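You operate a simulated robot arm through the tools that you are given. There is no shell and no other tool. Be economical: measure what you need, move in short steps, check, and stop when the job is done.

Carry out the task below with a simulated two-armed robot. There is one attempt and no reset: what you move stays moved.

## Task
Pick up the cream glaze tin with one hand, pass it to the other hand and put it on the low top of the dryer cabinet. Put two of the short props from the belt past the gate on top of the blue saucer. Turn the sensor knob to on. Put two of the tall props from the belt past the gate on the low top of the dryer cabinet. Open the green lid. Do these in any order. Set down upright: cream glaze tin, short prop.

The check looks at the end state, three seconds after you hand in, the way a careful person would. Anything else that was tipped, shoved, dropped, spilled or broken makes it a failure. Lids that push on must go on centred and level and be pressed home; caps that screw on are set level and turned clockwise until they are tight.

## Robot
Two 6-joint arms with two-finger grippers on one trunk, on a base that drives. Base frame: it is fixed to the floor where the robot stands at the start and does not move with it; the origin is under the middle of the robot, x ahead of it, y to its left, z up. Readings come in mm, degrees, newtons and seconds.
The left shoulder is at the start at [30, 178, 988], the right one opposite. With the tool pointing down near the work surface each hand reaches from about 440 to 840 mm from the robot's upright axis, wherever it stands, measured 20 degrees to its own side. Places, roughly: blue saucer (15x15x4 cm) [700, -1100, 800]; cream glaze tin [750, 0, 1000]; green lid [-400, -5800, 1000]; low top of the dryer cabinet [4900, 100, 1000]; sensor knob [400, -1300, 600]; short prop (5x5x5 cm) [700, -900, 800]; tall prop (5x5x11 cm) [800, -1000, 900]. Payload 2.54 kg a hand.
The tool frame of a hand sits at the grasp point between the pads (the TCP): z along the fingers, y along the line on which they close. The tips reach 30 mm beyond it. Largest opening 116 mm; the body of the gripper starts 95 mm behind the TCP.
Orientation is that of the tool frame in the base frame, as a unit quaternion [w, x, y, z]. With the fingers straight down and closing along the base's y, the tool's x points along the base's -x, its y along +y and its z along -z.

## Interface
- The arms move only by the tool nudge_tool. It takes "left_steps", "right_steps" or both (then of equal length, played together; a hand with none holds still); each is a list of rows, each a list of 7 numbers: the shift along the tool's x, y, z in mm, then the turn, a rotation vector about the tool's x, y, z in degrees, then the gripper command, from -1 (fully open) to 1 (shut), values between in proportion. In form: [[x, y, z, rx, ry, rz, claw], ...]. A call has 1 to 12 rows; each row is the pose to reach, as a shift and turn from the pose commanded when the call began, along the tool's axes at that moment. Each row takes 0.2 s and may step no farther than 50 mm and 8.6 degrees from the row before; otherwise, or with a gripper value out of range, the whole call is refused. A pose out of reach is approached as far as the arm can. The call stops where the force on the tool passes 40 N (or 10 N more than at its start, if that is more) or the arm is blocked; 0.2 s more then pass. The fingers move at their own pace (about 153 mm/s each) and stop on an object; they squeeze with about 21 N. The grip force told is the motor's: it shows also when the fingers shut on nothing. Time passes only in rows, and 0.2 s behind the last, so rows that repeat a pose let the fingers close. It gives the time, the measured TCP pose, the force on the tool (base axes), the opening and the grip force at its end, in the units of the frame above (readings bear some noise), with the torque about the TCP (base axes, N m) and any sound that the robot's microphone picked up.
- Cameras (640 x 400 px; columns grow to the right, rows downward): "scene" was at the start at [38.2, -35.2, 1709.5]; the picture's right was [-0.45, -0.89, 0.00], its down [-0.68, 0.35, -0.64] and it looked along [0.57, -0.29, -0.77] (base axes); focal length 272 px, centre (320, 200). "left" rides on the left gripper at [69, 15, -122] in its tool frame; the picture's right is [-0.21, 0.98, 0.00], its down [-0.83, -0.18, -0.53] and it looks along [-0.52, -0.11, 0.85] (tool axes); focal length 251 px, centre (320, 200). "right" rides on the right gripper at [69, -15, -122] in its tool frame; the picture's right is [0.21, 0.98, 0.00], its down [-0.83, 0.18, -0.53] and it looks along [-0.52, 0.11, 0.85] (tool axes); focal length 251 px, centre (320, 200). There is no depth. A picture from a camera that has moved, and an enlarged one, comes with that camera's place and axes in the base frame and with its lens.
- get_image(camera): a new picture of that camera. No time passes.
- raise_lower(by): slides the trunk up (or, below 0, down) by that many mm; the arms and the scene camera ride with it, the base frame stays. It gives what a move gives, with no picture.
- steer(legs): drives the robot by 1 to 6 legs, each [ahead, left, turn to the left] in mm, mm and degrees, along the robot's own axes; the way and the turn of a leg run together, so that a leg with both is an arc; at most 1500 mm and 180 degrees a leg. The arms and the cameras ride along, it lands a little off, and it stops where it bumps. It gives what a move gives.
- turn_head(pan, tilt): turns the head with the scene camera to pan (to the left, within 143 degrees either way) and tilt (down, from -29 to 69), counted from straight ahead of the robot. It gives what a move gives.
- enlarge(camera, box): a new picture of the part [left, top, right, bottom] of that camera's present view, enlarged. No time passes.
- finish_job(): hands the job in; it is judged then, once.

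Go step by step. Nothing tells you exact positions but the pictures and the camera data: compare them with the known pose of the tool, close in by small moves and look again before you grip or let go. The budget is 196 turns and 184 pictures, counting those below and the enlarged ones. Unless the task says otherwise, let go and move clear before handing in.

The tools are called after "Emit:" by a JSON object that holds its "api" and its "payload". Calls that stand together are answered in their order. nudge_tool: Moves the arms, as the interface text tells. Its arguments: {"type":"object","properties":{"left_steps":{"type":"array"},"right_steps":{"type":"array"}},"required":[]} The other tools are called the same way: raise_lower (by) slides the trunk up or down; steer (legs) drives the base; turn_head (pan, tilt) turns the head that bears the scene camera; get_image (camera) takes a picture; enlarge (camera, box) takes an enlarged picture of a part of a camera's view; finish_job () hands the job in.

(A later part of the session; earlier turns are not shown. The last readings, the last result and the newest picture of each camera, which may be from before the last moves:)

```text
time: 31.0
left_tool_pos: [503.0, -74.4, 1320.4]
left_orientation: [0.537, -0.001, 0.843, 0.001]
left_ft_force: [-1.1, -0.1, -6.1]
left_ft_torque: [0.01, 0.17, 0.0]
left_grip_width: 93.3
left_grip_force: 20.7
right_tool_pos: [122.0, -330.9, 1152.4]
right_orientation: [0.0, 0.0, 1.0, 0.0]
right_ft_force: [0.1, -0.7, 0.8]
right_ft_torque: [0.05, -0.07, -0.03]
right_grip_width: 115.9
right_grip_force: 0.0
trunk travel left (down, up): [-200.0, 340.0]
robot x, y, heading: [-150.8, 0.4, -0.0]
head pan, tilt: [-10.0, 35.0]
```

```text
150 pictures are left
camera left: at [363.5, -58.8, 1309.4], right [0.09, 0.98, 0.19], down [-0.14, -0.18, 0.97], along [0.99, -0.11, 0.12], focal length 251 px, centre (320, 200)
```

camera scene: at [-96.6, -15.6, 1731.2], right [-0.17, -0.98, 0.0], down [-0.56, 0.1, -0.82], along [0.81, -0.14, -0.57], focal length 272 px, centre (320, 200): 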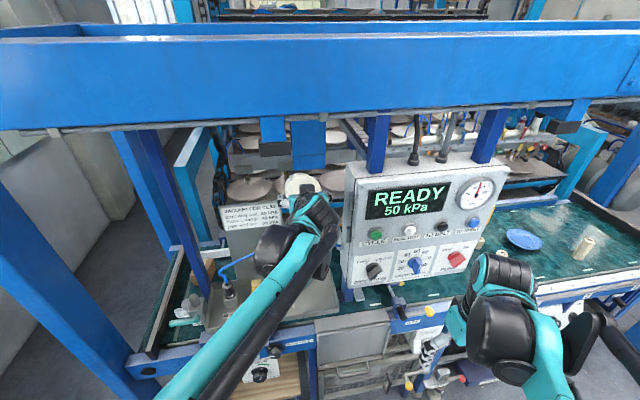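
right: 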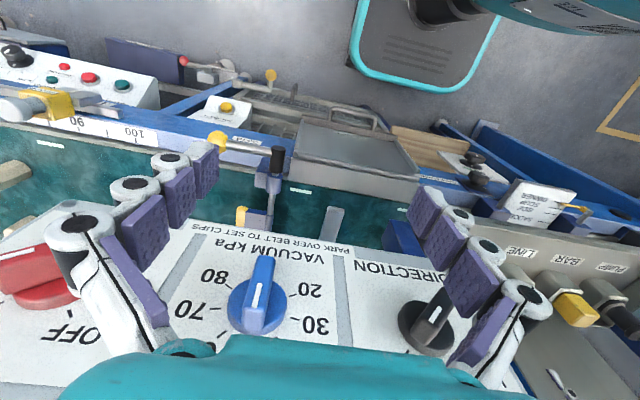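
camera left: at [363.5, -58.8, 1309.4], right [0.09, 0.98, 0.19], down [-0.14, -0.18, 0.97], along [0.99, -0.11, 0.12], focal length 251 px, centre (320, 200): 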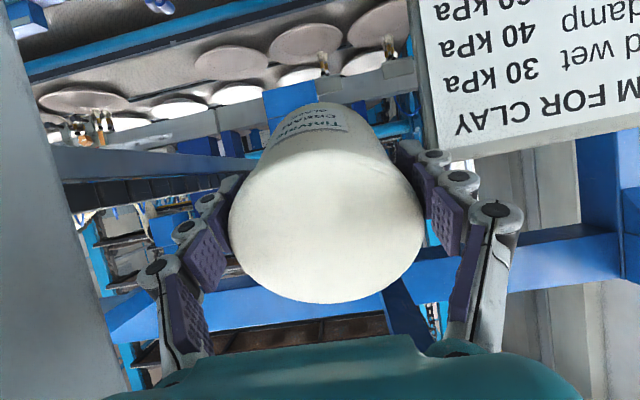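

Clearances look fine (box edge at y≈−160, fingers to ≈−140). Continue backing out.

Emit:
{"api": "steer", "payload": {"legs": [[-150, 0, 0], [-200, 0, 0]]}}

Emit:
{"api": "get_image", "payload": {"camera": "scene"}}

```text
time: 33.6
left_tool_pos: [153.2, -74.6, 1321.1]
left_orientation: [0.537, -0.001, 0.843, 0.001]
left_ft_force: [-0.1, 0.8, -5.6]
left_ft_torque: [0.03, 0.17, 0.04]
left_grip_width: 93.1
left_grip_force: 21.1
right_tool_pos: [-228.0, -330.6, 1153.8]
right_orientation: [0.0, -0.001, 1.0, 0.001]
right_ft_force: [-0.6, 0.4, -0.1]
right_ft_torque: [0.02, -0.06, -0.01]
right_grip_width: 116.0
right_grip_force: 0.1
trunk travel left (down, up): [-200.0, 340.0]
robot x, y, heading: [-505.6, 0.1, -0.3]
head pan, tilt: [-10.0, 35.0]
```

```text
149 pictures are left
camera scene: at [-446.1, -15.6, 1731.2], right [-0.17, -0.99, 0.0], down [-0.56, 0.1, -0.82], along [0.81, -0.14, -0.57], focal length 272 px, centre (320, 200)
```

scene: 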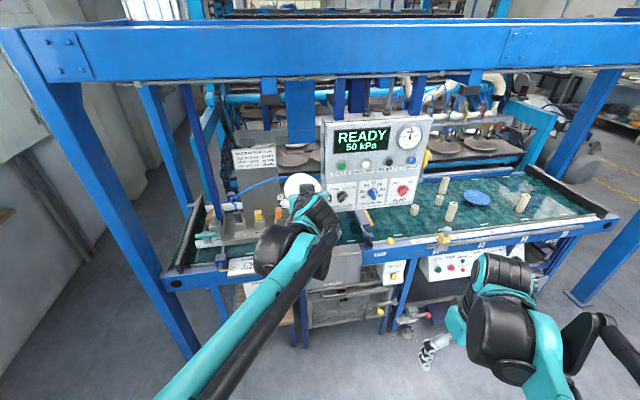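

Out cleanly. Now I zoom on the belt section past the gate to count the props.

Emit:
{"api": "enlarge", "payload": {"camera": "scene", "box": [340, 140, 580, 290]}}

```text
2.67 times, centred on (460, 215) of scene
camera zoom: at [-446.1, -15.6, 1731.2], right [-0.17, -0.99, 0.0], down [-0.56, 0.1, -0.82], along [0.81, -0.14, -0.57], focal length 724 px, centre (-53, 160)
```

zoom: 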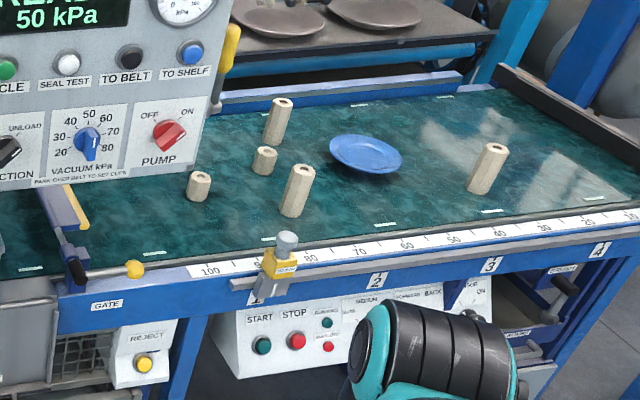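

Three tall and two short props plus the saucer are there. Next the handover: left hand back upright in front of the robot, right hand turning to point left (horizontal), closing along x.

Emit:
{"api": "nudge_tool", "payload": {"left_steps": [[27, 12, -7, 0, 8.1, 0, 1], [53, 24, -14, 0, 16.2, 0, 1], [80, 36, -20, 0, 24.3, 0, 1], [106, 48, -27, 0, 32.5, 0, 1], [133, 60, -34, 0, 40.6, 0, 1], [160, 72, -41, 0, 48.7, 0, 1], [186, 84, -48, 0, 56.8, 0, 1], [213, 95, -54, 0, 65, 0, 1]], "right_steps": [[-12, 0, 0, -4.33, 4.33, 4.33, -1], [-25, 0, 0, -8.66, 8.66, 8.66, -1], [-37, 0, 0, -13, 13, 13, -1], [-50, 0, 0, -17.3, 17.3, 17.3, -1], [-62, 0, 0, -21.65, 21.65, 21.65, -1], [-75, 0, 0, -26, 26, 26, -1], [-87, 0, 0, -30.3, 30.3, 30.3, -1], [-100, 0, 0, -34.64, 34.64, 34.64, -1]]}}

Emit:
{"api": "get_image", "payload": {"camera": "scene"}}

```text
time: 35.4
left_tool_pos: [17.3, 22.2, 1148.7]
left_orientation: [-0.002, -0.001, 1.0, -0.001]
left_ft_force: [0.5, -0.2, -7.3]
left_ft_torque: [-0.05, 0.19, 0.01]
left_grip_width: 93.3
left_grip_force: 21.2
right_tool_pos: [-87.7, -257.5, 1151.4]
right_orientation: [-0.19, 0.295, 0.903, 0.248]
right_ft_force: [1.6, 0.4, -0.4]
right_ft_torque: [-0.02, 0.14, 0.11]
right_grip_width: 115.9
right_grip_force: 0.1
right hand out of reach, approached as far as the arm can: row 5, 6, 7, 8
trunk travel left (down, up): [-200.0, 340.0]
robot x, y, heading: [-501.3, -0.8, 0.1]
head pan, tilt: [-10.0, 35.0]
```

```text
147 pictures are left
camera scene: at [-438.7, -14.2, 1730.9], right [-0.17, -0.99, 0.0], down [-0.57, 0.1, -0.82], along [0.8, -0.14, -0.58], focal length 272 px, centre (320, 200)
```

scene: 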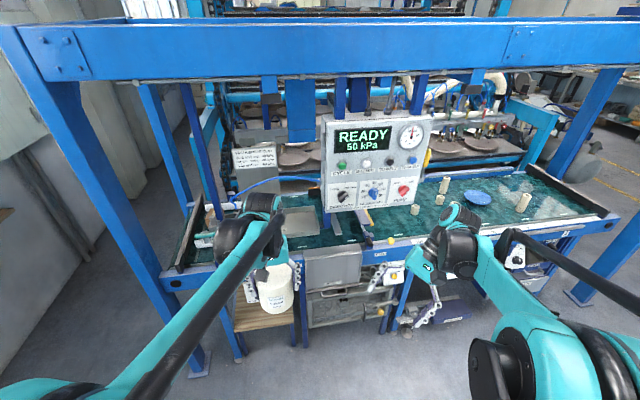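

The right wrist can't make that pose there. Better: right hand will point forward (natural pitch) and the left will yaw 90° so its pads are fore/aft. First undo the right turn, yaw the left, and back off a little.

Emit:
{"api": "steer", "payload": {"legs": [[-250, 0, 0]]}}

Emit:
{"api": "nudge_tool", "payload": {"left_steps": [[-12, -6, 0, 0, 0, 8.2, 1], [-24, -12, 0, 0, 0, 16.4, 1], [-36, -17, 0, 0, 0, 24.6, 1], [-48, -23, 0, 0, 0, 32.8, 1], [-60, -29, 0, 0, 0, 41, 1], [-72, -34, 0, 0, 0, 49.2, 1], [-84, -40, 0, 0, 0, 57.4, 1], [-96, -46, 0, 0, 0, 65.6, 1], [-108, -51, 0, 0, 0, 73.8, 1], [-120, -57, 0, 0, 0, 82, 1], [-132, -62, 0, 0, 0, 90, 1]], "right_steps": [[0, 0, 0, 4, -4, -4, -1], [0, 0, 0, 8, -8, -8, -1], [0, 0, 0, 12, -12, -12, -1], [0, 0, 0, 16, -16, -16, -1], [0, 0, 0, 20, -20, -20, -1], [0, 0, 0, 24, -24, -24, -1], [0, 0, 0, 28, -28, -28, -1], [0, 0, 0, 32, -32, -32, -1], [0, 0, 0, 34.64, -34.64, -34.64, -1], [0, 0, 0, 34.64, -34.64, -34.64, -1], [0, 0, 0, 34.64, -34.64, -34.64, -1]]}}

Emit:
{"api": "get_image", "payload": {"camera": "scene"}}

```text
time: 37.2
left_tool_pos: [-234.5, 20.6, 1149.9]
left_orientation: [0.0, 0.001, 1.0, 0.0]
left_ft_force: [-1.9, 0.1, -6.2]
left_ft_torque: [-0.04, 0.07, 0.0]
left_grip_width: 92.9
left_grip_force: 21.3
right_tool_pos: [-341.5, -260.0, 1152.0]
right_orientation: [-0.187, 0.297, 0.903, 0.249]
right_ft_force: [-1.2, 1.1, 0.3]
right_ft_torque: [0.0, -0.02, 0.0]
right_grip_width: 116.1
right_grip_force: 0.1
trunk travel left (down, up): [-200.0, 340.0]
robot x, y, heading: [-752.4, 1.9, -0.0]
head pan, tilt: [-10.0, 35.0]
```

```text
time: 39.6
left_tool_pos: [-102.4, -42.6, 1150.5]
left_orientation: [-0.001, 0.709, 0.705, 0.0]
left_ft_force: [-0.4, 0.5, -6.4]
left_ft_torque: [0.12, -0.01, -0.02]
left_grip_width: 93.3
left_grip_force: 21.0
right_tool_pos: [-340.9, -259.7, 1151.3]
right_orientation: [0.084, 0.015, 0.993, -0.077]
right_ft_force: [0.4, -0.3, -0.6]
right_ft_torque: [-0.01, 0.0, 0.03]
right_grip_width: 116.2
right_grip_force: 0.0
trunk travel left (down, up): [-200.0, 340.0]
robot x, y, heading: [-754.3, -2.7, -0.3]
head pan, tilt: [-10.0, 35.0]
```

```text
146 pictures are left
camera scene: at [-692.7, -16.0, 1731.1], right [-0.18, -0.98, 0.0], down [-0.57, 0.1, -0.82], along [0.81, -0.14, -0.57], focal length 272 px, centre (320, 200)
```

scene: 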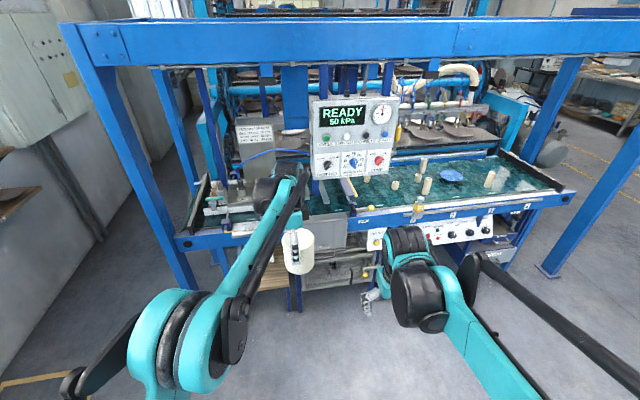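

Left now holds the tin fore/aft. Straighten the right hand first.

Emit:
{"api": "nudge_tool", "payload": {"right_steps": [[-40, 20, 10, -4.4, 4.8, -0.9, -1], [-80, 20, 10, -8.8, 9.6, -1.7, -1], [-80, 20, 10, -8.8, 9.6, -1.7, -1]]}}

Emit:
{"api": "nudge_tool", "payload": {"right_steps": [[0, 0, 0, 0, -7, 0, -1], [0, 0, 0, 0, -14, 0, -1], [0, 0, 0, 0, -21, 0, -1], [0, 0, 0, 0, -28, 0, -1], [0, 0, 0, 0, -35, 0, -1], [0, 0, 0, 0, -42, 0, -1], [0, 0, 0, 0, -49, 0, -1], [0, 0, 0, 0, -56, 0, -1], [0, 0, 0, 0, -63, 0, -1], [0, 0, 0, 0, -70, 0, -1]]}}

Emit:
{"api": "get_image", "payload": {"camera": "scene"}}

```text
time: 40.4
left_tool_pos: [-103.8, -41.8, 1150.6]
left_orientation: [-0.001, 0.708, 0.706, 0.0]
left_ft_force: [-0.3, 0.4, -7.0]
left_ft_torque: [0.05, -0.02, 0.02]
left_grip_width: 92.9
left_grip_force: 20.6
right_tool_pos: [-258.2, -243.8, 1153.9]
right_orientation: [0.001, 0.0, 1.0, 0.0]
right_ft_force: [0.3, -0.4, 0.1]
right_ft_torque: [-0.05, -0.03, 0.02]
right_grip_width: 115.8
right_grip_force: 0.0
trunk travel left (down, up): [-200.0, 340.0]
robot x, y, heading: [-751.9, 0.7, -0.2]
head pan, tilt: [-10.0, 35.0]
```

```text
time: 42.6
left_tool_pos: [-101.0, -43.0, 1149.1]
left_orientation: [-0.001, 0.708, 0.706, -0.001]
left_ft_force: [-0.7, -0.4, -7.4]
left_ft_torque: [0.11, 0.0, 0.02]
left_grip_width: 93.2
left_grip_force: 21.0
right_tool_pos: [-258.8, -243.2, 1153.0]
right_orientation: [0.575, 0.001, 0.818, -0.001]
right_ft_force: [0.6, -0.5, -0.6]
right_ft_torque: [0.01, -0.03, 0.01]
right_grip_width: 116.1
right_grip_force: 0.0
trunk travel left (down, up): [-200.0, 340.0]
robot x, y, heading: [-750.9, 1.0, 0.1]
head pan, tilt: [-10.0, 35.0]
```

```text
145 pictures are left
camera scene: at [-692.3, -16.2, 1731.1], right [-0.18, -0.98, 0.0], down [-0.57, 0.1, -0.82], along [0.81, -0.14, -0.57], focal length 272 px, centre (320, 200)
```

scene: 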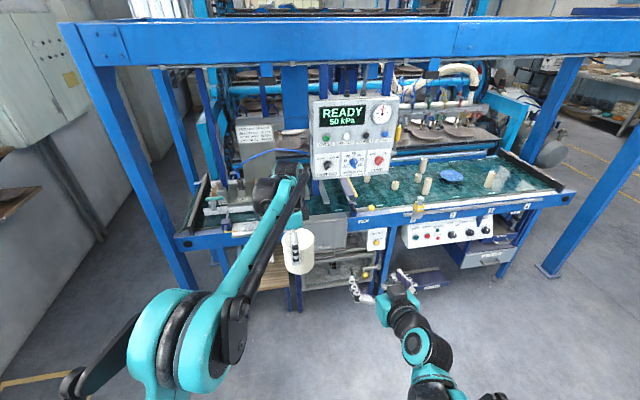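

Right hand pitched 70°. Slide it left in front of the tin and look.

Emit:
{"api": "nudge_tool", "payload": {"right_steps": [[3, 40, 1, 0, 0, 0, -1], [6, 80, 2, 0, 0, 0, -1], [9, 120, 3, 0, 0, 0, -1], [12, 160, 4, 0, 0, 0, -1], [15, 200, 5, 0, 0, 0, -1]]}}

Emit:
{"api": "get_image", "payload": {"camera": "right"}}

Emit:
{"api": "get_image", "payload": {"camera": "scene"}}

```text
time: 43.8
left_tool_pos: [-102.1, -42.0, 1149.6]
left_orientation: [0.0, 0.708, 0.707, 0.0]
left_ft_force: [0.6, -0.5, -7.3]
left_ft_torque: [0.07, -0.02, -0.01]
left_grip_width: 93.1
left_grip_force: 20.8
right_tool_pos: [-261.9, -41.8, 1135.7]
right_orientation: [0.574, -0.001, 0.819, 0.0]
right_ft_force: [-0.7, 0.2, 1.1]
right_ft_torque: [-0.05, -0.01, 0.04]
right_grip_width: 116.1
right_grip_force: 0.0
trunk travel left (down, up): [-200.0, 340.0]
robot x, y, heading: [-750.6, 0.3, 0.2]
head pan, tilt: [-10.0, 35.0]
```

```text
144 pictures are left
camera right: at [-400.4, -56.8, 1112.5], right [-0.07, 0.98, -0.2], down [-0.22, 0.18, 0.96], along [0.97, 0.12, 0.2], focal length 251 px, centre (320, 200)
```

right: 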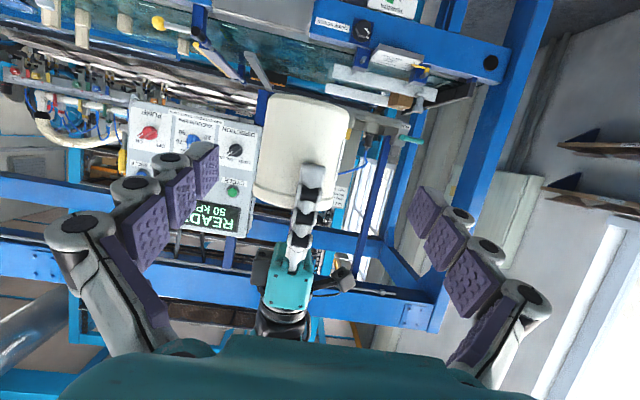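

```text
143 pictures are left
camera scene: at [-692.9, -14.5, 1731.1], right [-0.18, -0.98, 0.0], down [-0.57, 0.1, -0.82], along [0.81, -0.14, -0.57], focal length 272 px, centre (320, 200)
```

scene: 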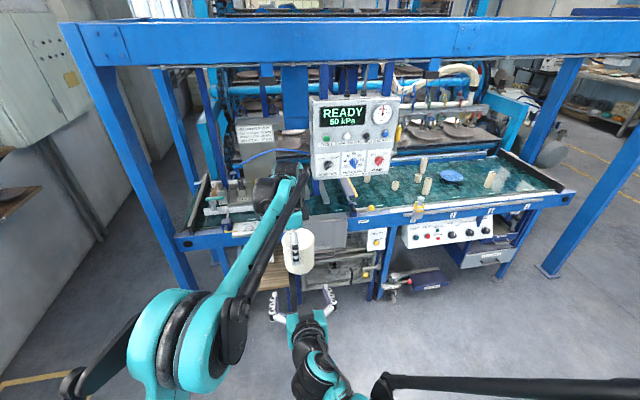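

The tin is ~112 mm tall and the left hand holds its upper part; there's room lower down. Advance the right hand so its pads straddle the tin at z≈1108.

Emit:
{"api": "nudge_tool", "payload": {"right_steps": [[0, 0, 30, 0, 0, 0, -1], [-6, 0, 60, 0, 0, 0, -1], [-13, 0, 92, 0, 0, 0, -1], [-20, 0, 124, 0, 0, 0, -1], [-26, 0, 152, 0, 0, 0, -1]]}}

Emit:
{"api": "get_image", "payload": {"camera": "right"}}

Emit:
{"api": "enlarge", "payload": {"camera": "scene", "box": [200, 160, 400, 340]}}

```text
time: 45.0
left_tool_pos: [-101.4, -41.2, 1150.7]
left_orientation: [-0.002, 0.707, 0.707, 0.0]
left_ft_force: [5.1, 9.6, -6.9]
left_ft_torque: [0.35, -0.11, 0.27]
left_grip_width: 93.1
left_grip_force: 20.6
right_tool_pos: [-106.1, -42.9, 1109.9]
right_orientation: [0.573, 0.001, 0.82, 0.0]
right_ft_force: [-5.1, -9.3, -0.4]
right_ft_torque: [0.09, -0.07, -0.31]
right_grip_width: 115.9
right_grip_force: 0.1
trunk travel left (down, up): [-200.0, 340.0]
robot x, y, heading: [-748.2, -0.3, -0.4]
head pan, tilt: [-10.0, 35.0]
```

```text
142 pictures are left
camera right: at [-245.9, -57.5, 1086.5], right [-0.07, 0.98, -0.2], down [-0.22, 0.18, 0.96], along [0.97, 0.11, 0.2], focal length 251 px, centre (320, 200)
```

right: 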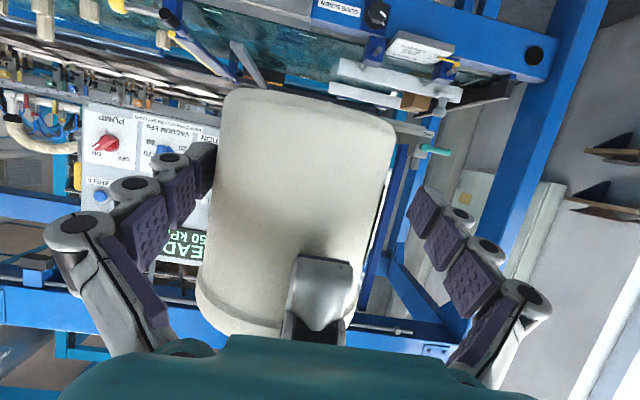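

```text
2.22 times, centred on (300, 250) of scene
camera zoom: at [-692.0, -15.7, 1731.1], right [-0.18, -0.98, 0.0], down [-0.57, 0.1, -0.82], along [0.81, -0.14, -0.57], focal length 603 px, centre (364, 89)
```

zoom: 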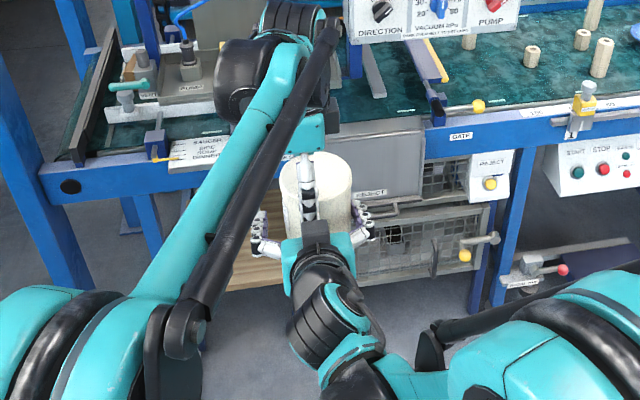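

The right-hand pad touches the tin on the −y side; shift 9 mm that way, then close.

Emit:
{"api": "nudge_tool", "payload": {"right_steps": [[0, -9, 0, 0, 0, 0, -1], [0, -9, 0, 0, 0, 0, -1]]}}

Emit:
{"api": "nudge_tool", "payload": {"right_steps": [[0, 0, 0, 0, 0, 0, 0], [0, 0, 0, 0, 0, 0, 1], [0, 0, 0, 0, 0, 0, 1], [0, 0, 0, 0, 0, 0, 1]]}}

Emit:
{"api": "get_image", "payload": {"camera": "right"}}

```text
time: 45.6
left_tool_pos: [-102.7, -41.0, 1150.7]
left_orientation: [0.0, 0.708, 0.706, 0.0]
left_ft_force: [-0.8, -0.2, -7.1]
left_ft_torque: [0.09, 0.01, 0.0]
left_grip_width: 93.3
left_grip_force: 20.8
right_tool_pos: [-108.0, -51.4, 1110.0]
right_orientation: [0.574, -0.001, 0.819, 0.001]
right_ft_force: [-0.2, -0.6, -0.6]
right_ft_torque: [0.01, -0.01, -0.04]
right_grip_width: 116.1
right_grip_force: 0.0
trunk travel left (down, up): [-200.0, 340.0]
robot x, y, heading: [-750.7, -0.5, 0.1]
head pan, tilt: [-10.0, 35.0]
```

```text
time: 46.6
left_tool_pos: [-100.5, -40.9, 1151.0]
left_orientation: [-0.001, 0.707, 0.707, 0.002]
left_ft_force: [15.9, 26.1, -6.8]
left_ft_torque: [0.72, -0.48, 0.94]
left_grip_width: 93.1
left_grip_force: 21.5
right_tool_pos: [-108.5, -53.2, 1110.7]
right_orientation: [0.573, 0.002, 0.819, -0.001]
right_ft_force: [-14.5, -26.1, 0.5]
right_ft_torque: [0.41, -0.12, -0.91]
right_grip_width: 92.3
right_grip_force: 20.7
trunk travel left (down, up): [-200.0, 340.0]
robot x, y, heading: [-750.9, 0.7, -0.4]
head pan, tilt: [-10.0, 35.0]
```

```text
140 pictures are left
camera right: at [-247.8, -67.1, 1086.8], right [-0.07, 0.98, -0.2], down [-0.22, 0.18, 0.96], along [0.97, 0.11, 0.2], focal length 251 px, centre (320, 200)
```

right: 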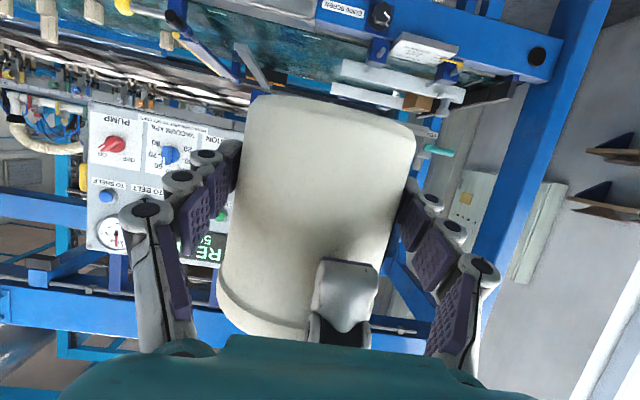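

Both hands hold it, slightly strained; relieve right by −4 mm, then open the left.

Emit:
{"api": "nudge_tool", "payload": {"right_steps": [[0, -2, 0, 0, 0, 0, 1], [0, -4, 0, 0, 0, 0, 1]]}}

Emit:
{"api": "nudge_tool", "payload": {"left_steps": [[0, 0, 0, 0, 0, 0, 0.4], [0, 0, 0, 0, 0, 0, -1], [0, 0, 0, 0, 0, 0, -1]]}}

Emit:
{"api": "get_image", "payload": {"camera": "right"}}

Emit:
{"api": "get_image", "payload": {"camera": "left"}}

```text
time: 47.2
left_tool_pos: [-101.8, -41.8, 1151.0]
left_orientation: [0.001, 0.708, 0.706, 0.0]
left_ft_force: [15.3, 14.2, -2.5]
left_ft_torque: [0.38, -0.64, 0.65]
left_grip_width: 92.9
left_grip_force: 21.0
right_tool_pos: [-107.5, -56.7, 1109.4]
right_orientation: [0.574, -0.001, 0.819, 0.001]
right_ft_force: [-15.4, -13.2, 1.0]
right_ft_torque: [0.26, 0.06, -0.5]
right_grip_width: 92.3
right_grip_force: 20.9
trunk travel left (down, up): [-200.0, 340.0]
robot x, y, heading: [-748.9, -0.4, -0.1]
head pan, tilt: [-10.0, 35.0]
```

```text
time: 48.0
left_tool_pos: [-102.1, -41.8, 1151.6]
left_orientation: [-0.001, 0.708, 0.707, 0.0]
left_ft_force: [0.1, -0.3, 0.3]
left_ft_torque: [0.01, 0.02, 0.01]
left_grip_width: 116.1
left_grip_force: 0.1
right_tool_pos: [-108.2, -55.5, 1110.0]
right_orientation: [0.576, -0.001, 0.818, 0.001]
right_ft_force: [-0.8, 0.3, -0.3]
right_ft_torque: [-0.03, 0.03, -0.01]
right_grip_width: 91.8
right_grip_force: 20.8
trunk travel left (down, up): [-200.0, 340.0]
robot x, y, heading: [-745.0, 0.8, 0.0]
head pan, tilt: [-10.0, 35.0]
```

```text
139 pictures are left
camera right: at [-247.5, -70.3, 1086.8], right [-0.07, 0.98, -0.2], down [-0.22, 0.18, 0.96], along [0.97, 0.12, 0.2], focal length 251 px, centre (320, 200)
```

right: 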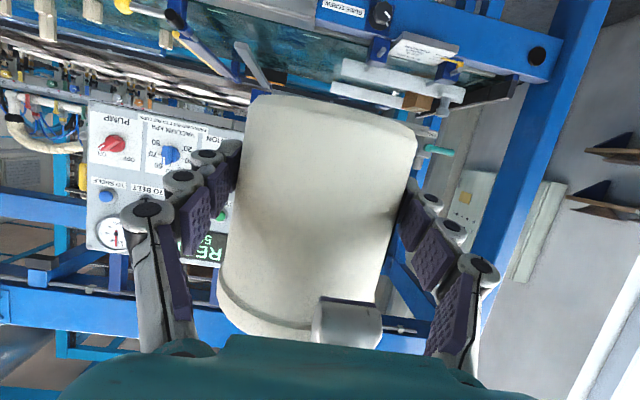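

```text
138 pictures are left
camera left: at [-86.3, 26.8, 1271.7], right [0.98, -0.22, 0.0], down [-0.18, -0.83, 0.53], along [-0.12, -0.52, -0.85], focal length 251 px, centre (320, 200)
```

left: 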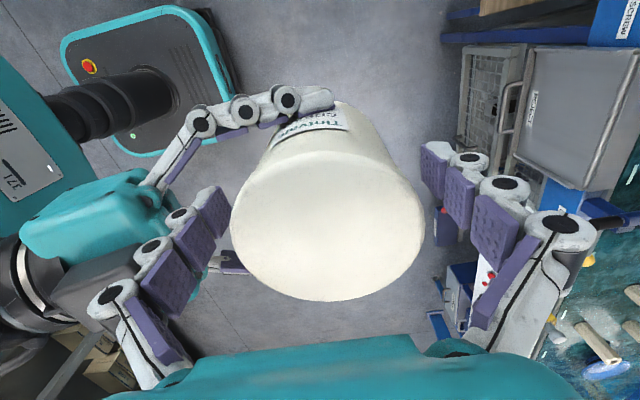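

The tin is now in the right hand only. Lift the left clear and check.

Emit:
{"api": "nudge_tool", "payload": {"left_steps": [[0, 0, -40, 0, 0, 0, -1], [0, 0, -80, 0, 0, 0, -1], [0, 0, -120, 0, 0, 0, -1], [0, 0, -150, 0, 0, 0, -1]]}}

Emit:
{"api": "get_image", "payload": {"camera": "left"}}

```text
time: 49.0
left_tool_pos: [-100.2, -44.1, 1297.2]
left_orientation: [0.0, 0.707, 0.707, -0.001]
left_ft_force: [0.5, 0.1, -0.3]
left_ft_torque: [0.03, 0.05, 0.03]
left_grip_width: 116.0
left_grip_force: 0.1
right_tool_pos: [-107.5, -56.2, 1108.2]
right_orientation: [0.574, -0.001, 0.819, 0.001]
right_ft_force: [1.2, -0.2, -1.1]
right_ft_torque: [0.02, 0.07, 0.03]
right_grip_width: 91.9
right_grip_force: 20.4
trunk travel left (down, up): [-200.0, 340.0]
robot x, y, heading: [-749.5, -0.6, -0.2]
head pan, tilt: [-10.0, 35.0]
```

```text
137 pictures are left
camera left: at [-84.7, 26.3, 1418.5], right [0.98, -0.22, 0.0], down [-0.18, -0.83, 0.53], along [-0.12, -0.52, -0.85], focal length 251 px, centre (320, 200)
```

left: 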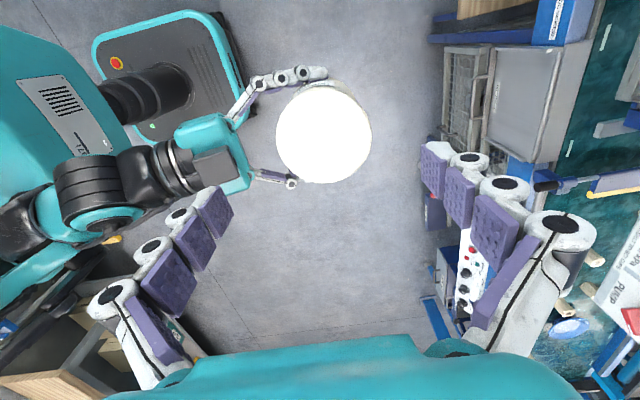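

Handover done; tin is in the right hand. Belt top is ≈815; tall props at about (554,−898), (793,−1003), (558,−1323); shorts (693,−915), (633,−733); saucer (700,−1153). Next I'll bring the left hand to its side and drive to the belt section to grab a tall prop with the left.

Emit:
{"api": "nudge_tool", "payload": {"left_steps": [[40, -15, 0, 0, 0, 0, -1], [80, -30, 0, 0, 0, 0, -1], [120, -45, 0, 0, 0, 0, -1], [160, -60, 10, 0, 0, 0, -1], [200, -75, 50, 0, 0, 0, -1], [230, -90, 90, 0, 0, 0, -1], [245, -90, 130, 0, 0, 0, -1], [245, -90, 175, 0, 0, 0, -1], [245, -90, 220, 0, 0, 0, -1]]}}

Emit:
{"api": "steer", "payload": {"legs": [[0, -1100, 0], [350, 0, 0]]}}

Emit:
{"api": "turn_head", "payload": {"pan": 0, "tilt": 40}}

Emit:
{"api": "get_image", "payload": {"camera": "scene"}}

```text
refused: row 5 steps farther than a row can; nothing moved
```

```text
time: 56.5
left_tool_pos: [253.4, -1131.6, 1299.0]
left_orientation: [0.0, 0.705, 0.709, 0.0]
left_ft_force: [-0.1, -0.3, 0.4]
left_ft_torque: [0.01, 0.05, -0.01]
left_grip_width: 115.8
left_grip_force: 0.0
right_tool_pos: [247.4, -1144.0, 1109.9]
right_orientation: [0.574, -0.004, 0.819, 0.002]
right_ft_force: [-0.4, -0.6, -7.2]
right_ft_torque: [0.0, 0.06, -0.04]
right_grip_width: 91.7
right_grip_force: 20.7
trunk travel left (down, up): [-200.0, 340.0]
robot x, y, heading: [-392.5, -1094.7, 0.6]
head pan, tilt: [-10.0, 35.0]
```

```text
time: 57.2
left_tool_pos: [251.3, -1130.8, 1298.9]
left_orientation: [0.0, 0.704, 0.71, -0.001]
left_ft_force: [0.2, -0.3, -0.1]
left_ft_torque: [0.02, -0.02, 0.0]
left_grip_width: 116.0
left_grip_force: 0.0
right_tool_pos: [246.3, -1145.5, 1110.9]
right_orientation: [0.575, -0.003, 0.818, 0.001]
right_ft_force: [0.0, -0.1, -5.8]
right_ft_torque: [0.01, 0.02, -0.01]
right_grip_width: 91.9
right_grip_force: 21.0
trunk travel left (down, up): [-200.0, 340.0]
robot x, y, heading: [-395.4, -1092.0, 0.5]
head pan, tilt: [0.0, 40.0]
```

```text
136 pictures are left
camera scene: at [-340.7, -1093.3, 1723.6], right [0.01, -1.0, 0.0], down [-0.64, 0.0, -0.77], along [0.77, 0.0, -0.64], focal length 272 px, centre (320, 200)
```

scene: 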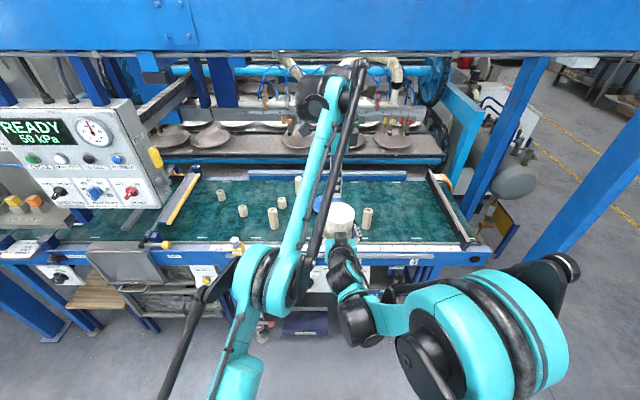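

Now move the left hand to its side and lower it.

Emit:
{"api": "nudge_tool", "payload": {"left_steps": [[40, -15, 0, 0, 0, 0, -1], [80, -30, 0, 0, 0, 0, -1], [120, -45, 0, 0, 0, 0, -1], [160, -60, 10, 0, 0, 0, -1], [195, -70, 40, 0, 0, 0, -1], [220, -80, 75, 0, 0, 0, -1], [240, -90, 110, 0, 0, 0, -1], [245, -90, 150, 0, 0, 0, -1], [245, -90, 190, 0, 0, 0, -1], [245, -90, 230, 0, 0, 0, -1], [245, -90, 270, 0, 0, 0, -1]]}}

Emit:
{"api": "enlarge", "payload": {"camera": "scene", "box": [180, 140, 420, 290]}}

```text
time: 59.6
left_tool_pos: [239.5, -890.8, 1232.6]
left_orientation: [0.0, 0.705, 0.709, 0.0]
left_ft_force: [-0.1, 0.1, 0.2]
left_ft_torque: [-0.02, 0.03, 0.0]
left_grip_width: 116.2
left_grip_force: 0.1
left hand out of reach, approached as far as the arm can: row 3, 4, 5, 6, 7, 8, 9, 10, 11
right_tool_pos: [246.3, -1144.2, 1110.2]
right_orientation: [0.574, -0.003, 0.819, 0.003]
right_ft_force: [-0.7, -0.8, -7.2]
right_ft_torque: [-0.03, 0.05, -0.01]
right_grip_width: 92.0
right_grip_force: 21.0
trunk travel left (down, up): [-200.0, 340.0]
robot x, y, heading: [-398.6, -1096.1, 0.5]
head pan, tilt: [0.0, 40.0]
```

```text
2.67 times, centred on (300, 215) of scene
camera zoom: at [-340.4, -1093.1, 1723.6], right [0.01, -1.0, 0.0], down [-0.64, 0.0, -0.77], along [0.77, 0.0, -0.64], focal length 724 px, centre (373, 160)
```

zoom: 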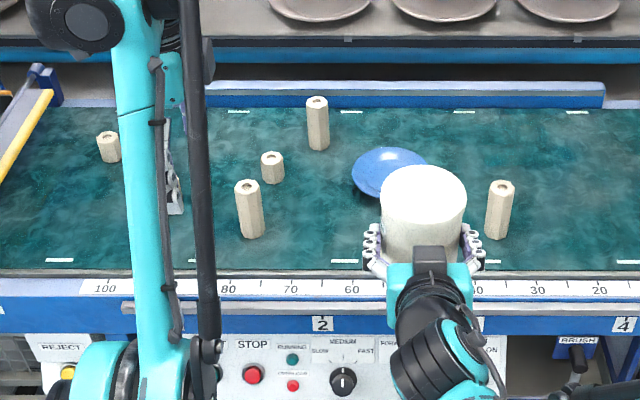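

I have the prop positions. Yaw the left hand back to its standard heading.

Emit:
{"api": "nudge_tool", "payload": {"left_steps": [[0, 0, 0, 0, 0, -8.2, -1], [0, 0, 0, 0, 0, -16.4, -1], [0, 0, 0, 0, 0, -24.6, -1], [0, 0, 0, 0, 0, -32.8, -1], [0, 0, 0, 0, 0, -41, -1], [0, 0, 0, 0, 0, -49.2, -1], [0, 0, 0, 0, 0, -57.4, -1], [0, 0, 0, 0, 0, -65.6, -1], [0, 0, 0, 0, 0, -73.8, -1], [0, 0, 0, 0, 0, -82, -1], [0, 0, 0, 0, 0, -90, -1]]}}

Emit:
{"api": "nudge_tool", "payload": {"left_steps": [[0, 0, 40, 0, 0, 0, -1], [0, 0, 80, 0, 0, 0, -1], [0, 0, 120, 0, 0, 0, -1], [0, 0, 160, 0, 0, 0, -1], [0, 0, 200, 0, 0, 0, -1]]}}

Emit:
{"api": "steer", "payload": {"legs": [[280, 0, 0]]}}

Emit:
{"api": "get_image", "payload": {"camera": "scene"}}

Emit:
{"api": "get_image", "payload": {"camera": "left"}}

```text
time: 62.0
left_tool_pos: [242.1, -890.9, 1239.5]
left_orientation: [-0.001, -0.005, 1.0, 0.001]
left_ft_force: [-0.2, -0.4, 0.5]
left_ft_torque: [-0.01, 0.0, -0.03]
left_grip_width: 116.1
left_grip_force: 0.0
right_tool_pos: [247.0, -1145.1, 1110.4]
right_orientation: [0.574, -0.004, 0.819, 0.002]
right_ft_force: [-0.1, -0.2, -6.2]
right_ft_torque: [-0.01, 0.07, -0.02]
right_grip_width: 92.1
right_grip_force: 20.9
trunk travel left (down, up): [-200.0, 340.0]
robot x, y, heading: [-396.3, -1099.2, 0.3]
head pan, tilt: [0.0, 40.0]
```

```text
time: 63.2
left_tool_pos: [321.9, -889.7, 1170.2]
left_orientation: [-0.001, -0.004, 1.0, 0.0]
left_ft_force: [0.1, 0.3, 0.0]
left_ft_torque: [0.02, 0.0, 0.01]
left_grip_width: 115.8
left_grip_force: 0.0
left hand out of reach, approached as far as the arm can: row 1, 2, 3, 4, 5
right_tool_pos: [246.2, -1145.2, 1109.7]
right_orientation: [0.573, -0.004, 0.819, 0.003]
right_ft_force: [1.6, -0.6, -7.3]
right_ft_torque: [0.0, 0.02, 0.02]
right_grip_width: 92.1
right_grip_force: 21.7
trunk travel left (down, up): [-200.0, 340.0]
robot x, y, heading: [-397.6, -1093.1, 0.5]
head pan, tilt: [0.0, 40.0]
```

```text
time: 65.2
left_tool_pos: [598.5, -886.0, 1170.7]
left_orientation: [-0.001, -0.003, 1.0, 0.0]
left_ft_force: [-0.1, 1.1, 0.3]
left_ft_torque: [-0.04, 0.04, 0.01]
left_grip_width: 116.2
left_grip_force: 0.1
right_tool_pos: [525.4, -1141.4, 1110.1]
right_orientation: [0.573, -0.004, 0.819, 0.003]
right_ft_force: [0.6, 0.3, -6.2]
right_ft_torque: [-0.02, 0.05, 0.0]
right_grip_width: 92.0
right_grip_force: 21.5
trunk travel left (down, up): [-200.0, 340.0]
robot x, y, heading: [-118.4, -1087.5, 0.2]
head pan, tilt: [0.0, 40.0]
```

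```text
134 pictures are left
camera scene: at [-61.6, -1091.3, 1723.5], right [0.01, -1.0, 0.0], down [-0.64, 0.0, -0.77], along [0.77, 0.01, -0.64], focal length 272 px, centre (320, 200)
```

scene: 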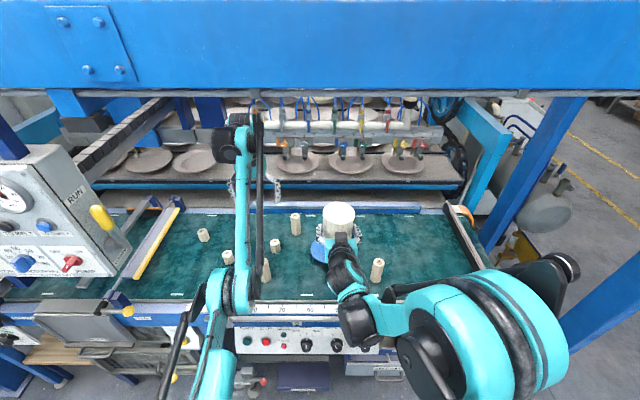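

```text
133 pictures are left
camera left: at [530.0, -871.6, 1292.1], right [0.21, 0.98, 0.0], down [0.83, -0.18, 0.53], along [0.52, -0.11, -0.85], focal length 251 px, centre (320, 200)
```

left: 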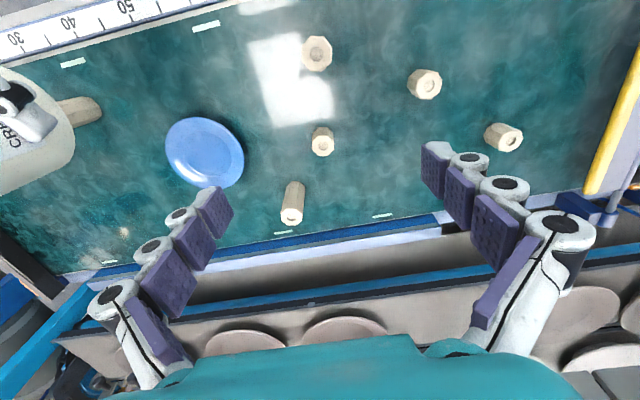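

Very good view. Test a lowering move of the left hand with retraction toward the near tall prop.

Emit:
{"api": "nudge_tool", "payload": {"left_steps": [[15, 0, 40, 0, 0, 0, -1], [30, 2, 80, 0, 0, 0, -1], [45, 4, 120, 0, 0, 0, -1], [57, 6, 150, 0, 0, 0, -1]]}}

Emit:
{"api": "get_image", "payload": {"camera": "left"}}

```text
time: 66.2
left_tool_pos: [652.7, -878.4, 1090.9]
left_orientation: [-0.002, -0.004, 1.0, 0.0]
left_ft_force: [0.7, -0.4, 0.0]
left_ft_torque: [0.01, 0.0, 0.01]
left_grip_width: 115.9
left_grip_force: 0.1
left hand out of reach, approached as far as the arm can: row 1, 2, 3, 4
right_tool_pos: [523.6, -1141.6, 1109.5]
right_orientation: [0.574, -0.003, 0.819, 0.003]
right_ft_force: [0.4, -1.1, -7.4]
right_ft_torque: [0.02, 0.02, -0.01]
right_grip_width: 92.2
right_grip_force: 20.4
trunk travel left (down, up): [-200.0, 340.0]
robot x, y, heading: [-122.7, -1089.9, 0.4]
head pan, tilt: [0.0, 40.0]
```

```text
132 pictures are left
camera left: at [585.1, -863.7, 1212.6], right [0.21, 0.98, 0.0], down [0.83, -0.18, 0.53], along [0.52, -0.11, -0.85], focal length 251 px, centre (320, 200)
```

left: 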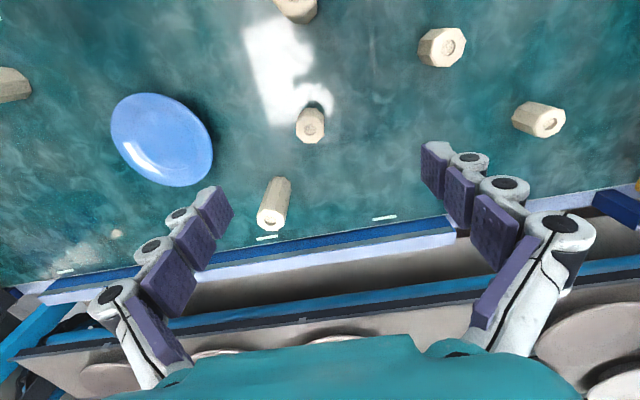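

The arm seems locked at full stretch. I'll try a pitch plus pull-back to bend the elbow again.

Emit:
{"api": "nudge_tool", "payload": {"left_steps": [[10, 0, 0, 0, -8, 0, -1], [20, 0, 0, 0, -16, 0, -1], [30, 0, 0, 0, -24, 0, -1], [40, 0, 0, 0, -32, 0, -1], [50, 0, 0, 0, -40, 0, -1]]}}

Emit:
{"api": "get_image", "payload": {"camera": "scene"}}

```text
time: 67.4
left_tool_pos: [672.4, -868.7, 1288.1]
left_orientation: [0.339, -0.004, 0.941, 0.001]
left_ft_force: [0.5, 0.2, -1.0]
left_ft_torque: [0.01, 0.0, 0.03]
left_grip_width: 115.9
left_grip_force: 0.0
left hand out of reach, approached as far as the arm can: row 1, 2, 3, 4, 5
right_tool_pos: [525.9, -1141.2, 1109.7]
right_orientation: [0.574, -0.003, 0.819, 0.002]
right_ft_force: [0.3, 1.1, -7.0]
right_ft_torque: [0.01, 0.07, -0.03]
right_grip_width: 92.2
right_grip_force: 21.3
trunk travel left (down, up): [-200.0, 340.0]
robot x, y, heading: [-118.1, -1090.6, 0.4]
head pan, tilt: [0.0, 40.0]
```

```text
131 pictures are left
camera scene: at [-61.3, -1091.1, 1723.5], right [0.01, -1.0, 0.0], down [-0.64, 0.0, -0.76], along [0.76, 0.01, -0.64], focal length 272 px, centre (320, 200)
```

scene: 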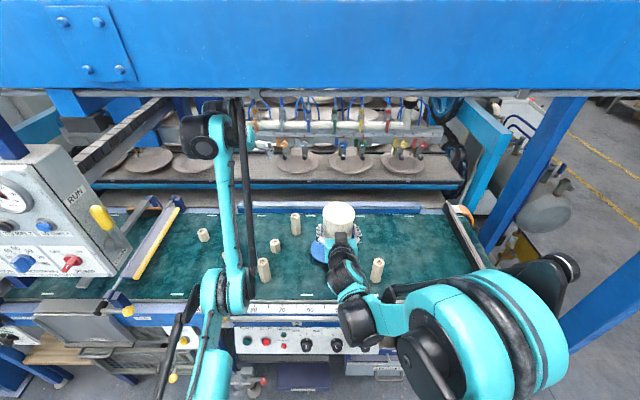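

Emit:
{"api": "nudge_tool", "payload": {"left_steps": [[12, -38, -10, 0, 0, 0, -1], [23, -75, -19, 0, 0, 0, -1], [35, -112, -28, 0, 0, 0, -1], [46, -150, -38, 0, 0, 0, -1]]}}

Emit:
{"api": "enlarge", "payload": {"camera": "scene", "box": [120, 80, 400, 400]}}

```text
time: 68.4
left_tool_pos: [661.3, -1033.4, 1290.6]
left_orientation: [0.339, -0.003, 0.941, 0.001]
left_ft_force: [0.1, -0.8, 0.1]
left_ft_torque: [0.03, -0.02, 0.03]
left_grip_width: 115.7
left_grip_force: 0.1
left hand out of reach, approached as far as the arm can: row 1, 2, 3, 4
right_tool_pos: [524.8, -1143.5, 1110.1]
right_orientation: [0.575, -0.003, 0.818, 0.003]
right_ft_force: [-0.1, -0.4, -6.7]
right_ft_torque: [0.02, 0.05, -0.01]
right_grip_width: 91.9
right_grip_force: 20.9
trunk travel left (down, up): [-200.0, 340.0]
robot x, y, heading: [-115.1, -1091.6, 0.4]
head pan, tilt: [0.0, 40.0]
```

```text
1.25 times, centred on (260, 240) of scene
camera zoom: at [-63.1, -1093.2, 1723.6], right [0.01, -1.0, 0.0], down [-0.64, 0.0, -0.77], along [0.77, 0.01, -0.64], focal length 339 px, centre (395, 150)
```

zoom: 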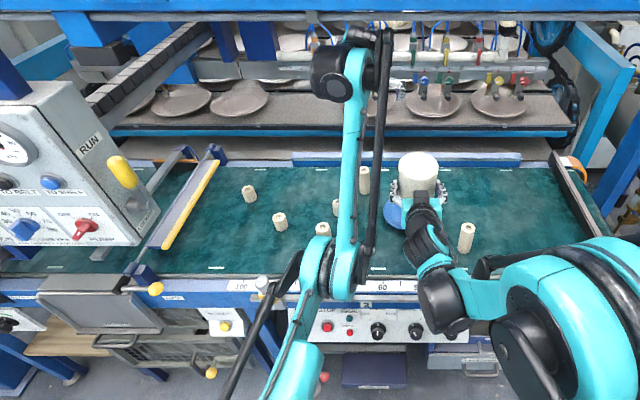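

Emit:
{"api": "nudge_tool", "payload": {"left_steps": [[25, 0, -28, 0, -8, 0, -1], [50, 0, -56, 0, -16, 0, -1], [75, 0, -84, 0, -24, 0, -1], [95, 0, -110, 0, -24, 0, -1], [95, 0, -110, 0, -24, 0, -1]]}}

```text
time: 69.6
left_tool_pos: [711.5, -1084.0, 1370.5]
left_orientation: [0.529, -0.003, 0.849, 0.002]
left_ft_force: [0.4, 0.2, -0.5]
left_ft_torque: [0.0, -0.03, 0.01]
left_grip_width: 115.7
left_grip_force: 0.1
left hand out of reach, approached as far as the arm can: row 1, 2, 3, 4, 5
right_tool_pos: [523.7, -1142.7, 1109.6]
right_orientation: [0.574, -0.004, 0.819, 0.003]
right_ft_force: [-0.1, -0.2, -6.6]
right_ft_torque: [0.01, 0.06, 0.01]
right_grip_width: 91.9
right_grip_force: 21.0
trunk travel left (down, up): [-200.0, 340.0]
robot x, y, heading: [-119.7, -1090.2, 0.5]
head pan, tilt: [0.0, 40.0]
```

The elbow seems to have gone just past straight. I'll back off for room, then push outward-and-down to re-cross the straight point, then pull in.

Emit:
{"api": "steer", "payload": {"legs": [[-450, 0, 0]]}}

Emit:
{"api": "nudge_tool", "payload": {"left_steps": [[20, 0, 20, 0, 0, 0, -1], [50, 0, 40, 0, 0, 0, -1], [90, 0, 60, 0, 0, 0, -1], [130, 0, 80, 0, 0, 0, -1], [170, 0, 100, 0, 0, 0, -1], [210, 0, 110, 0, 0, 0, -1], [250, 0, 110, 0, 0, 0, -1]]}}

Emit:
{"api": "get_image", "payload": {"camera": "scene"}}

```text
time: 72.3
left_tool_pos: [262.1, -1088.3, 1371.0]
left_orientation: [0.528, -0.001, 0.849, 0.001]
left_ft_force: [-0.7, -0.2, 0.4]
left_ft_torque: [-0.02, -0.04, 0.04]
left_grip_width: 115.8
left_grip_force: 0.0
right_tool_pos: [73.7, -1147.1, 1111.4]
right_orientation: [0.574, -0.002, 0.819, 0.001]
right_ft_force: [0.0, -0.1, -5.2]
right_ft_torque: [-0.02, 0.06, 0.01]
right_grip_width: 92.0
right_grip_force: 21.1
trunk travel left (down, up): [-200.0, 340.0]
robot x, y, heading: [-567.7, -1090.5, 0.3]
head pan, tilt: [0.0, 40.0]
```

```text
time: 73.9
left_tool_pos: [399.1, -1130.7, 1215.8]
left_orientation: [0.528, -0.002, 0.849, 0.001]
left_ft_force: [0.8, -0.3, 0.9]
left_ft_torque: [0.0, 0.01, 0.01]
left_grip_width: 115.7
left_grip_force: 0.0
left hand out of reach, approached as far as the arm can: row 1, 2, 3, 4, 5, 6, 7
right_tool_pos: [75.5, -1148.1, 1109.2]
right_orientation: [0.574, -0.002, 0.819, 0.001]
right_ft_force: [-0.4, 1.2, -6.5]
right_ft_torque: [-0.02, 0.06, 0.01]
right_grip_width: 92.0
right_grip_force: 21.1
trunk travel left (down, up): [-200.0, 340.0]
robot x, y, heading: [-565.6, -1090.8, 0.4]
head pan, tilt: [0.0, 40.0]
```

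```text
129 pictures are left
camera scene: at [-511.6, -1093.9, 1723.6], right [0.0, -1.0, 0.0], down [-0.64, 0.0, -0.77], along [0.77, 0.0, -0.64], focal length 272 px, centre (320, 200)
```

scene: 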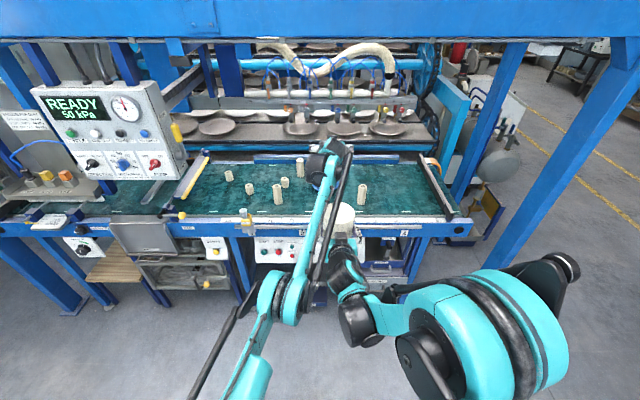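

Emit:
{"api": "nudge_tool", "payload": {"left_steps": [[9, 0, -18, 0, 0, 0, -1], [18, 10, -36, 0, 0, 0, -1], [35, 20, -72, 0, 0, 0, -1], [53, 30, -108, 0, 0, 0, -1], [70, 40, -144, 0, 0, 0, -1], [88, 50, -180, 0, 0, 0, -1]]}}

```text
time: 75.3
left_tool_pos: [302.0, -1111.6, 1341.7]
left_orientation: [0.527, -0.002, 0.85, 0.002]
left_ft_force: [0.1, 0.1, -0.3]
left_ft_torque: [-0.04, 0.01, 0.04]
left_grip_width: 116.0
left_grip_force: 0.0
left hand out of reach, approached as far as the arm can: row 1, 2, 3, 4, 5, 6
right_tool_pos: [74.8, -1147.2, 1110.8]
right_orientation: [0.574, -0.002, 0.819, 0.002]
right_ft_force: [0.8, -0.4, -7.8]
right_ft_torque: [0.0, 0.06, 0.03]
right_grip_width: 91.9
right_grip_force: 20.5
trunk travel left (down, up): [-200.0, 340.0]
robot x, y, heading: [-565.5, -1092.3, 0.3]
head pan, tilt: [0.0, 40.0]
```

I see now: the elbow has folded the wrong way (below the line). I'll back off more, and push out then well down so the elbow comes over the top again.

Emit:
{"api": "steer", "payload": {"legs": [[-200, 0, 0]]}}

Emit:
{"api": "nudge_tool", "payload": {"left_steps": [[30, 0, 30, 0, 0, 0, -1], [65, 0, 60, 0, 0, 0, -1], [105, 0, 85, 0, 0, 0, -1], [145, 0, 100, 0, 0, 0, -1], [190, 0, 110, 0, 0, 0, -1], [235, 0, 110, 0, 0, 0, -1], [280, 0, 110, 0, 0, 0, -1], [325, 0, 100, 0, 0, 0, -1], [370, 0, 85, 0, 0, 0, -1], [415, 0, 65, 0, 0, 0, -1]]}}

Emit:
{"api": "get_image", "payload": {"camera": "scene"}}

```text
time: 76.9
left_tool_pos: [99.0, -1112.0, 1342.9]
left_orientation: [0.527, -0.003, 0.85, 0.002]
left_ft_force: [-0.5, 0.5, 0.7]
left_ft_torque: [-0.06, 0.0, 0.01]
left_grip_width: 115.8
left_grip_force: 0.1
right_tool_pos: [-125.7, -1147.5, 1109.3]
right_orientation: [0.575, -0.003, 0.818, 0.002]
right_ft_force: [-0.3, 0.3, -6.4]
right_ft_torque: [0.01, 0.03, -0.01]
right_grip_width: 92.1
right_grip_force: 21.0
trunk travel left (down, up): [-200.0, 340.0]
robot x, y, heading: [-768.1, -1095.8, 0.2]
head pan, tilt: [0.0, 40.0]
```

```text
time: 78.8
left_tool_pos: [213.6, -1168.8, 1128.2]
left_orientation: [0.527, -0.003, 0.85, 0.003]
left_ft_force: [-0.3, -0.2, 0.1]
left_ft_torque: [0.0, -0.02, 0.03]
left_grip_width: 115.8
left_grip_force: 0.1
left hand out of reach, approached as far as the arm can: row 1, 2, 3, 4, 5, 6, 7, 8
right_tool_pos: [-126.4, -1148.8, 1107.8]
right_orientation: [0.573, -0.003, 0.82, 0.0]
right_ft_force: [-0.5, -1.0, -7.8]
right_ft_torque: [-0.01, -0.16, 0.05]
right_grip_width: 92.0
right_grip_force: 21.6
trunk travel left (down, up): [-200.0, 340.0]
robot x, y, heading: [-768.0, -1097.0, 0.3]
head pan, tilt: [0.0, 40.0]
stopped in row 9 (right hand): the force on the tool passed its limit at 49 N (the readings are from after the stop); the commanded pose is now the measured one
```

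```text
128 pictures are left
camera scene: at [-711.6, -1094.4, 1723.6], right [0.0, -1.0, 0.0], down [-0.64, 0.0, -0.77], along [0.77, 0.0, -0.64], focal length 272 px, centre (320, 200)
```

scene: 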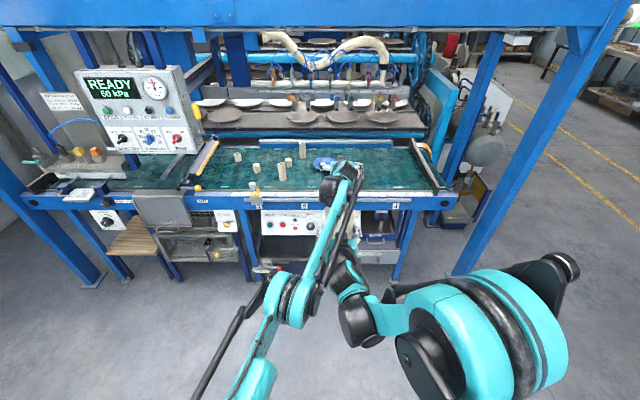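

Contact between forearm and the right hand stopped it, but the last rows became reachable — the elbow is over again. Move left hand sideways away from the tin and inward.

Emit:
{"api": "nudge_tool", "payload": {"left_steps": [[0, 35, 0, 0, 0, 0, -1], [0, 75, 0, 0, 0, 0, -1], [0, 115, 0, 0, 0, 0, -1], [5, 155, -10, 0, 0, 0, -1], [15, 195, -30, 0, 0, 0, -1], [25, 235, -50, 0, 0, 0, -1], [40, 260, -80, 0, 0, 0, -1]]}}

Emit:
{"api": "get_image", "payload": {"camera": "scene"}}

Emit:
{"api": "get_image", "payload": {"camera": "right"}}

```text
time: 80.4
left_tool_pos: [121.2, -908.8, 1130.1]
left_orientation: [0.528, -0.002, 0.849, 0.002]
left_ft_force: [-0.1, -0.1, -0.5]
left_ft_torque: [-0.02, -0.02, -0.01]
left_grip_width: 115.9
left_grip_force: 0.0
left hand out of reach, approached as far as the arm can: row 1, 2
right_tool_pos: [-126.1, -1147.9, 1107.9]
right_orientation: [0.573, -0.004, 0.82, 0.0]
right_ft_force: [0.1, 0.1, -6.3]
right_ft_torque: [-0.02, 0.06, -0.04]
right_grip_width: 91.9
right_grip_force: 21.0
trunk travel left (down, up): [-200.0, 340.0]
robot x, y, heading: [-768.7, -1096.5, 0.3]
head pan, tilt: [0.0, 40.0]
```

```text
127 pictures are left
camera scene: at [-712.8, -1094.0, 1723.6], right [0.0, -1.0, 0.0], down [-0.64, 0.0, -0.77], along [0.77, 0.0, -0.64], focal length 272 px, centre (320, 200)
```

scene: 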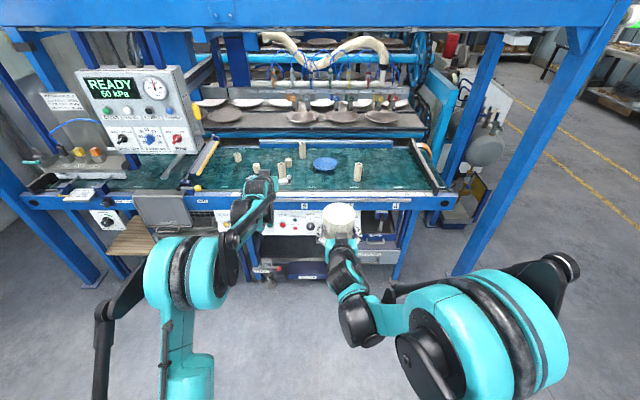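

```text
126 pictures are left
camera right: at [-265.6, -1162.6, 1086.2], right [-0.08, 0.98, -0.21], down [-0.22, 0.18, 0.96], along [0.97, 0.12, 0.2], focal length 251 px, centre (320, 200)
```

right: 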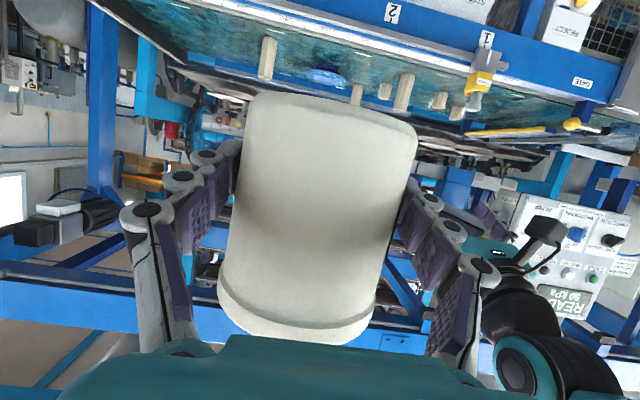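

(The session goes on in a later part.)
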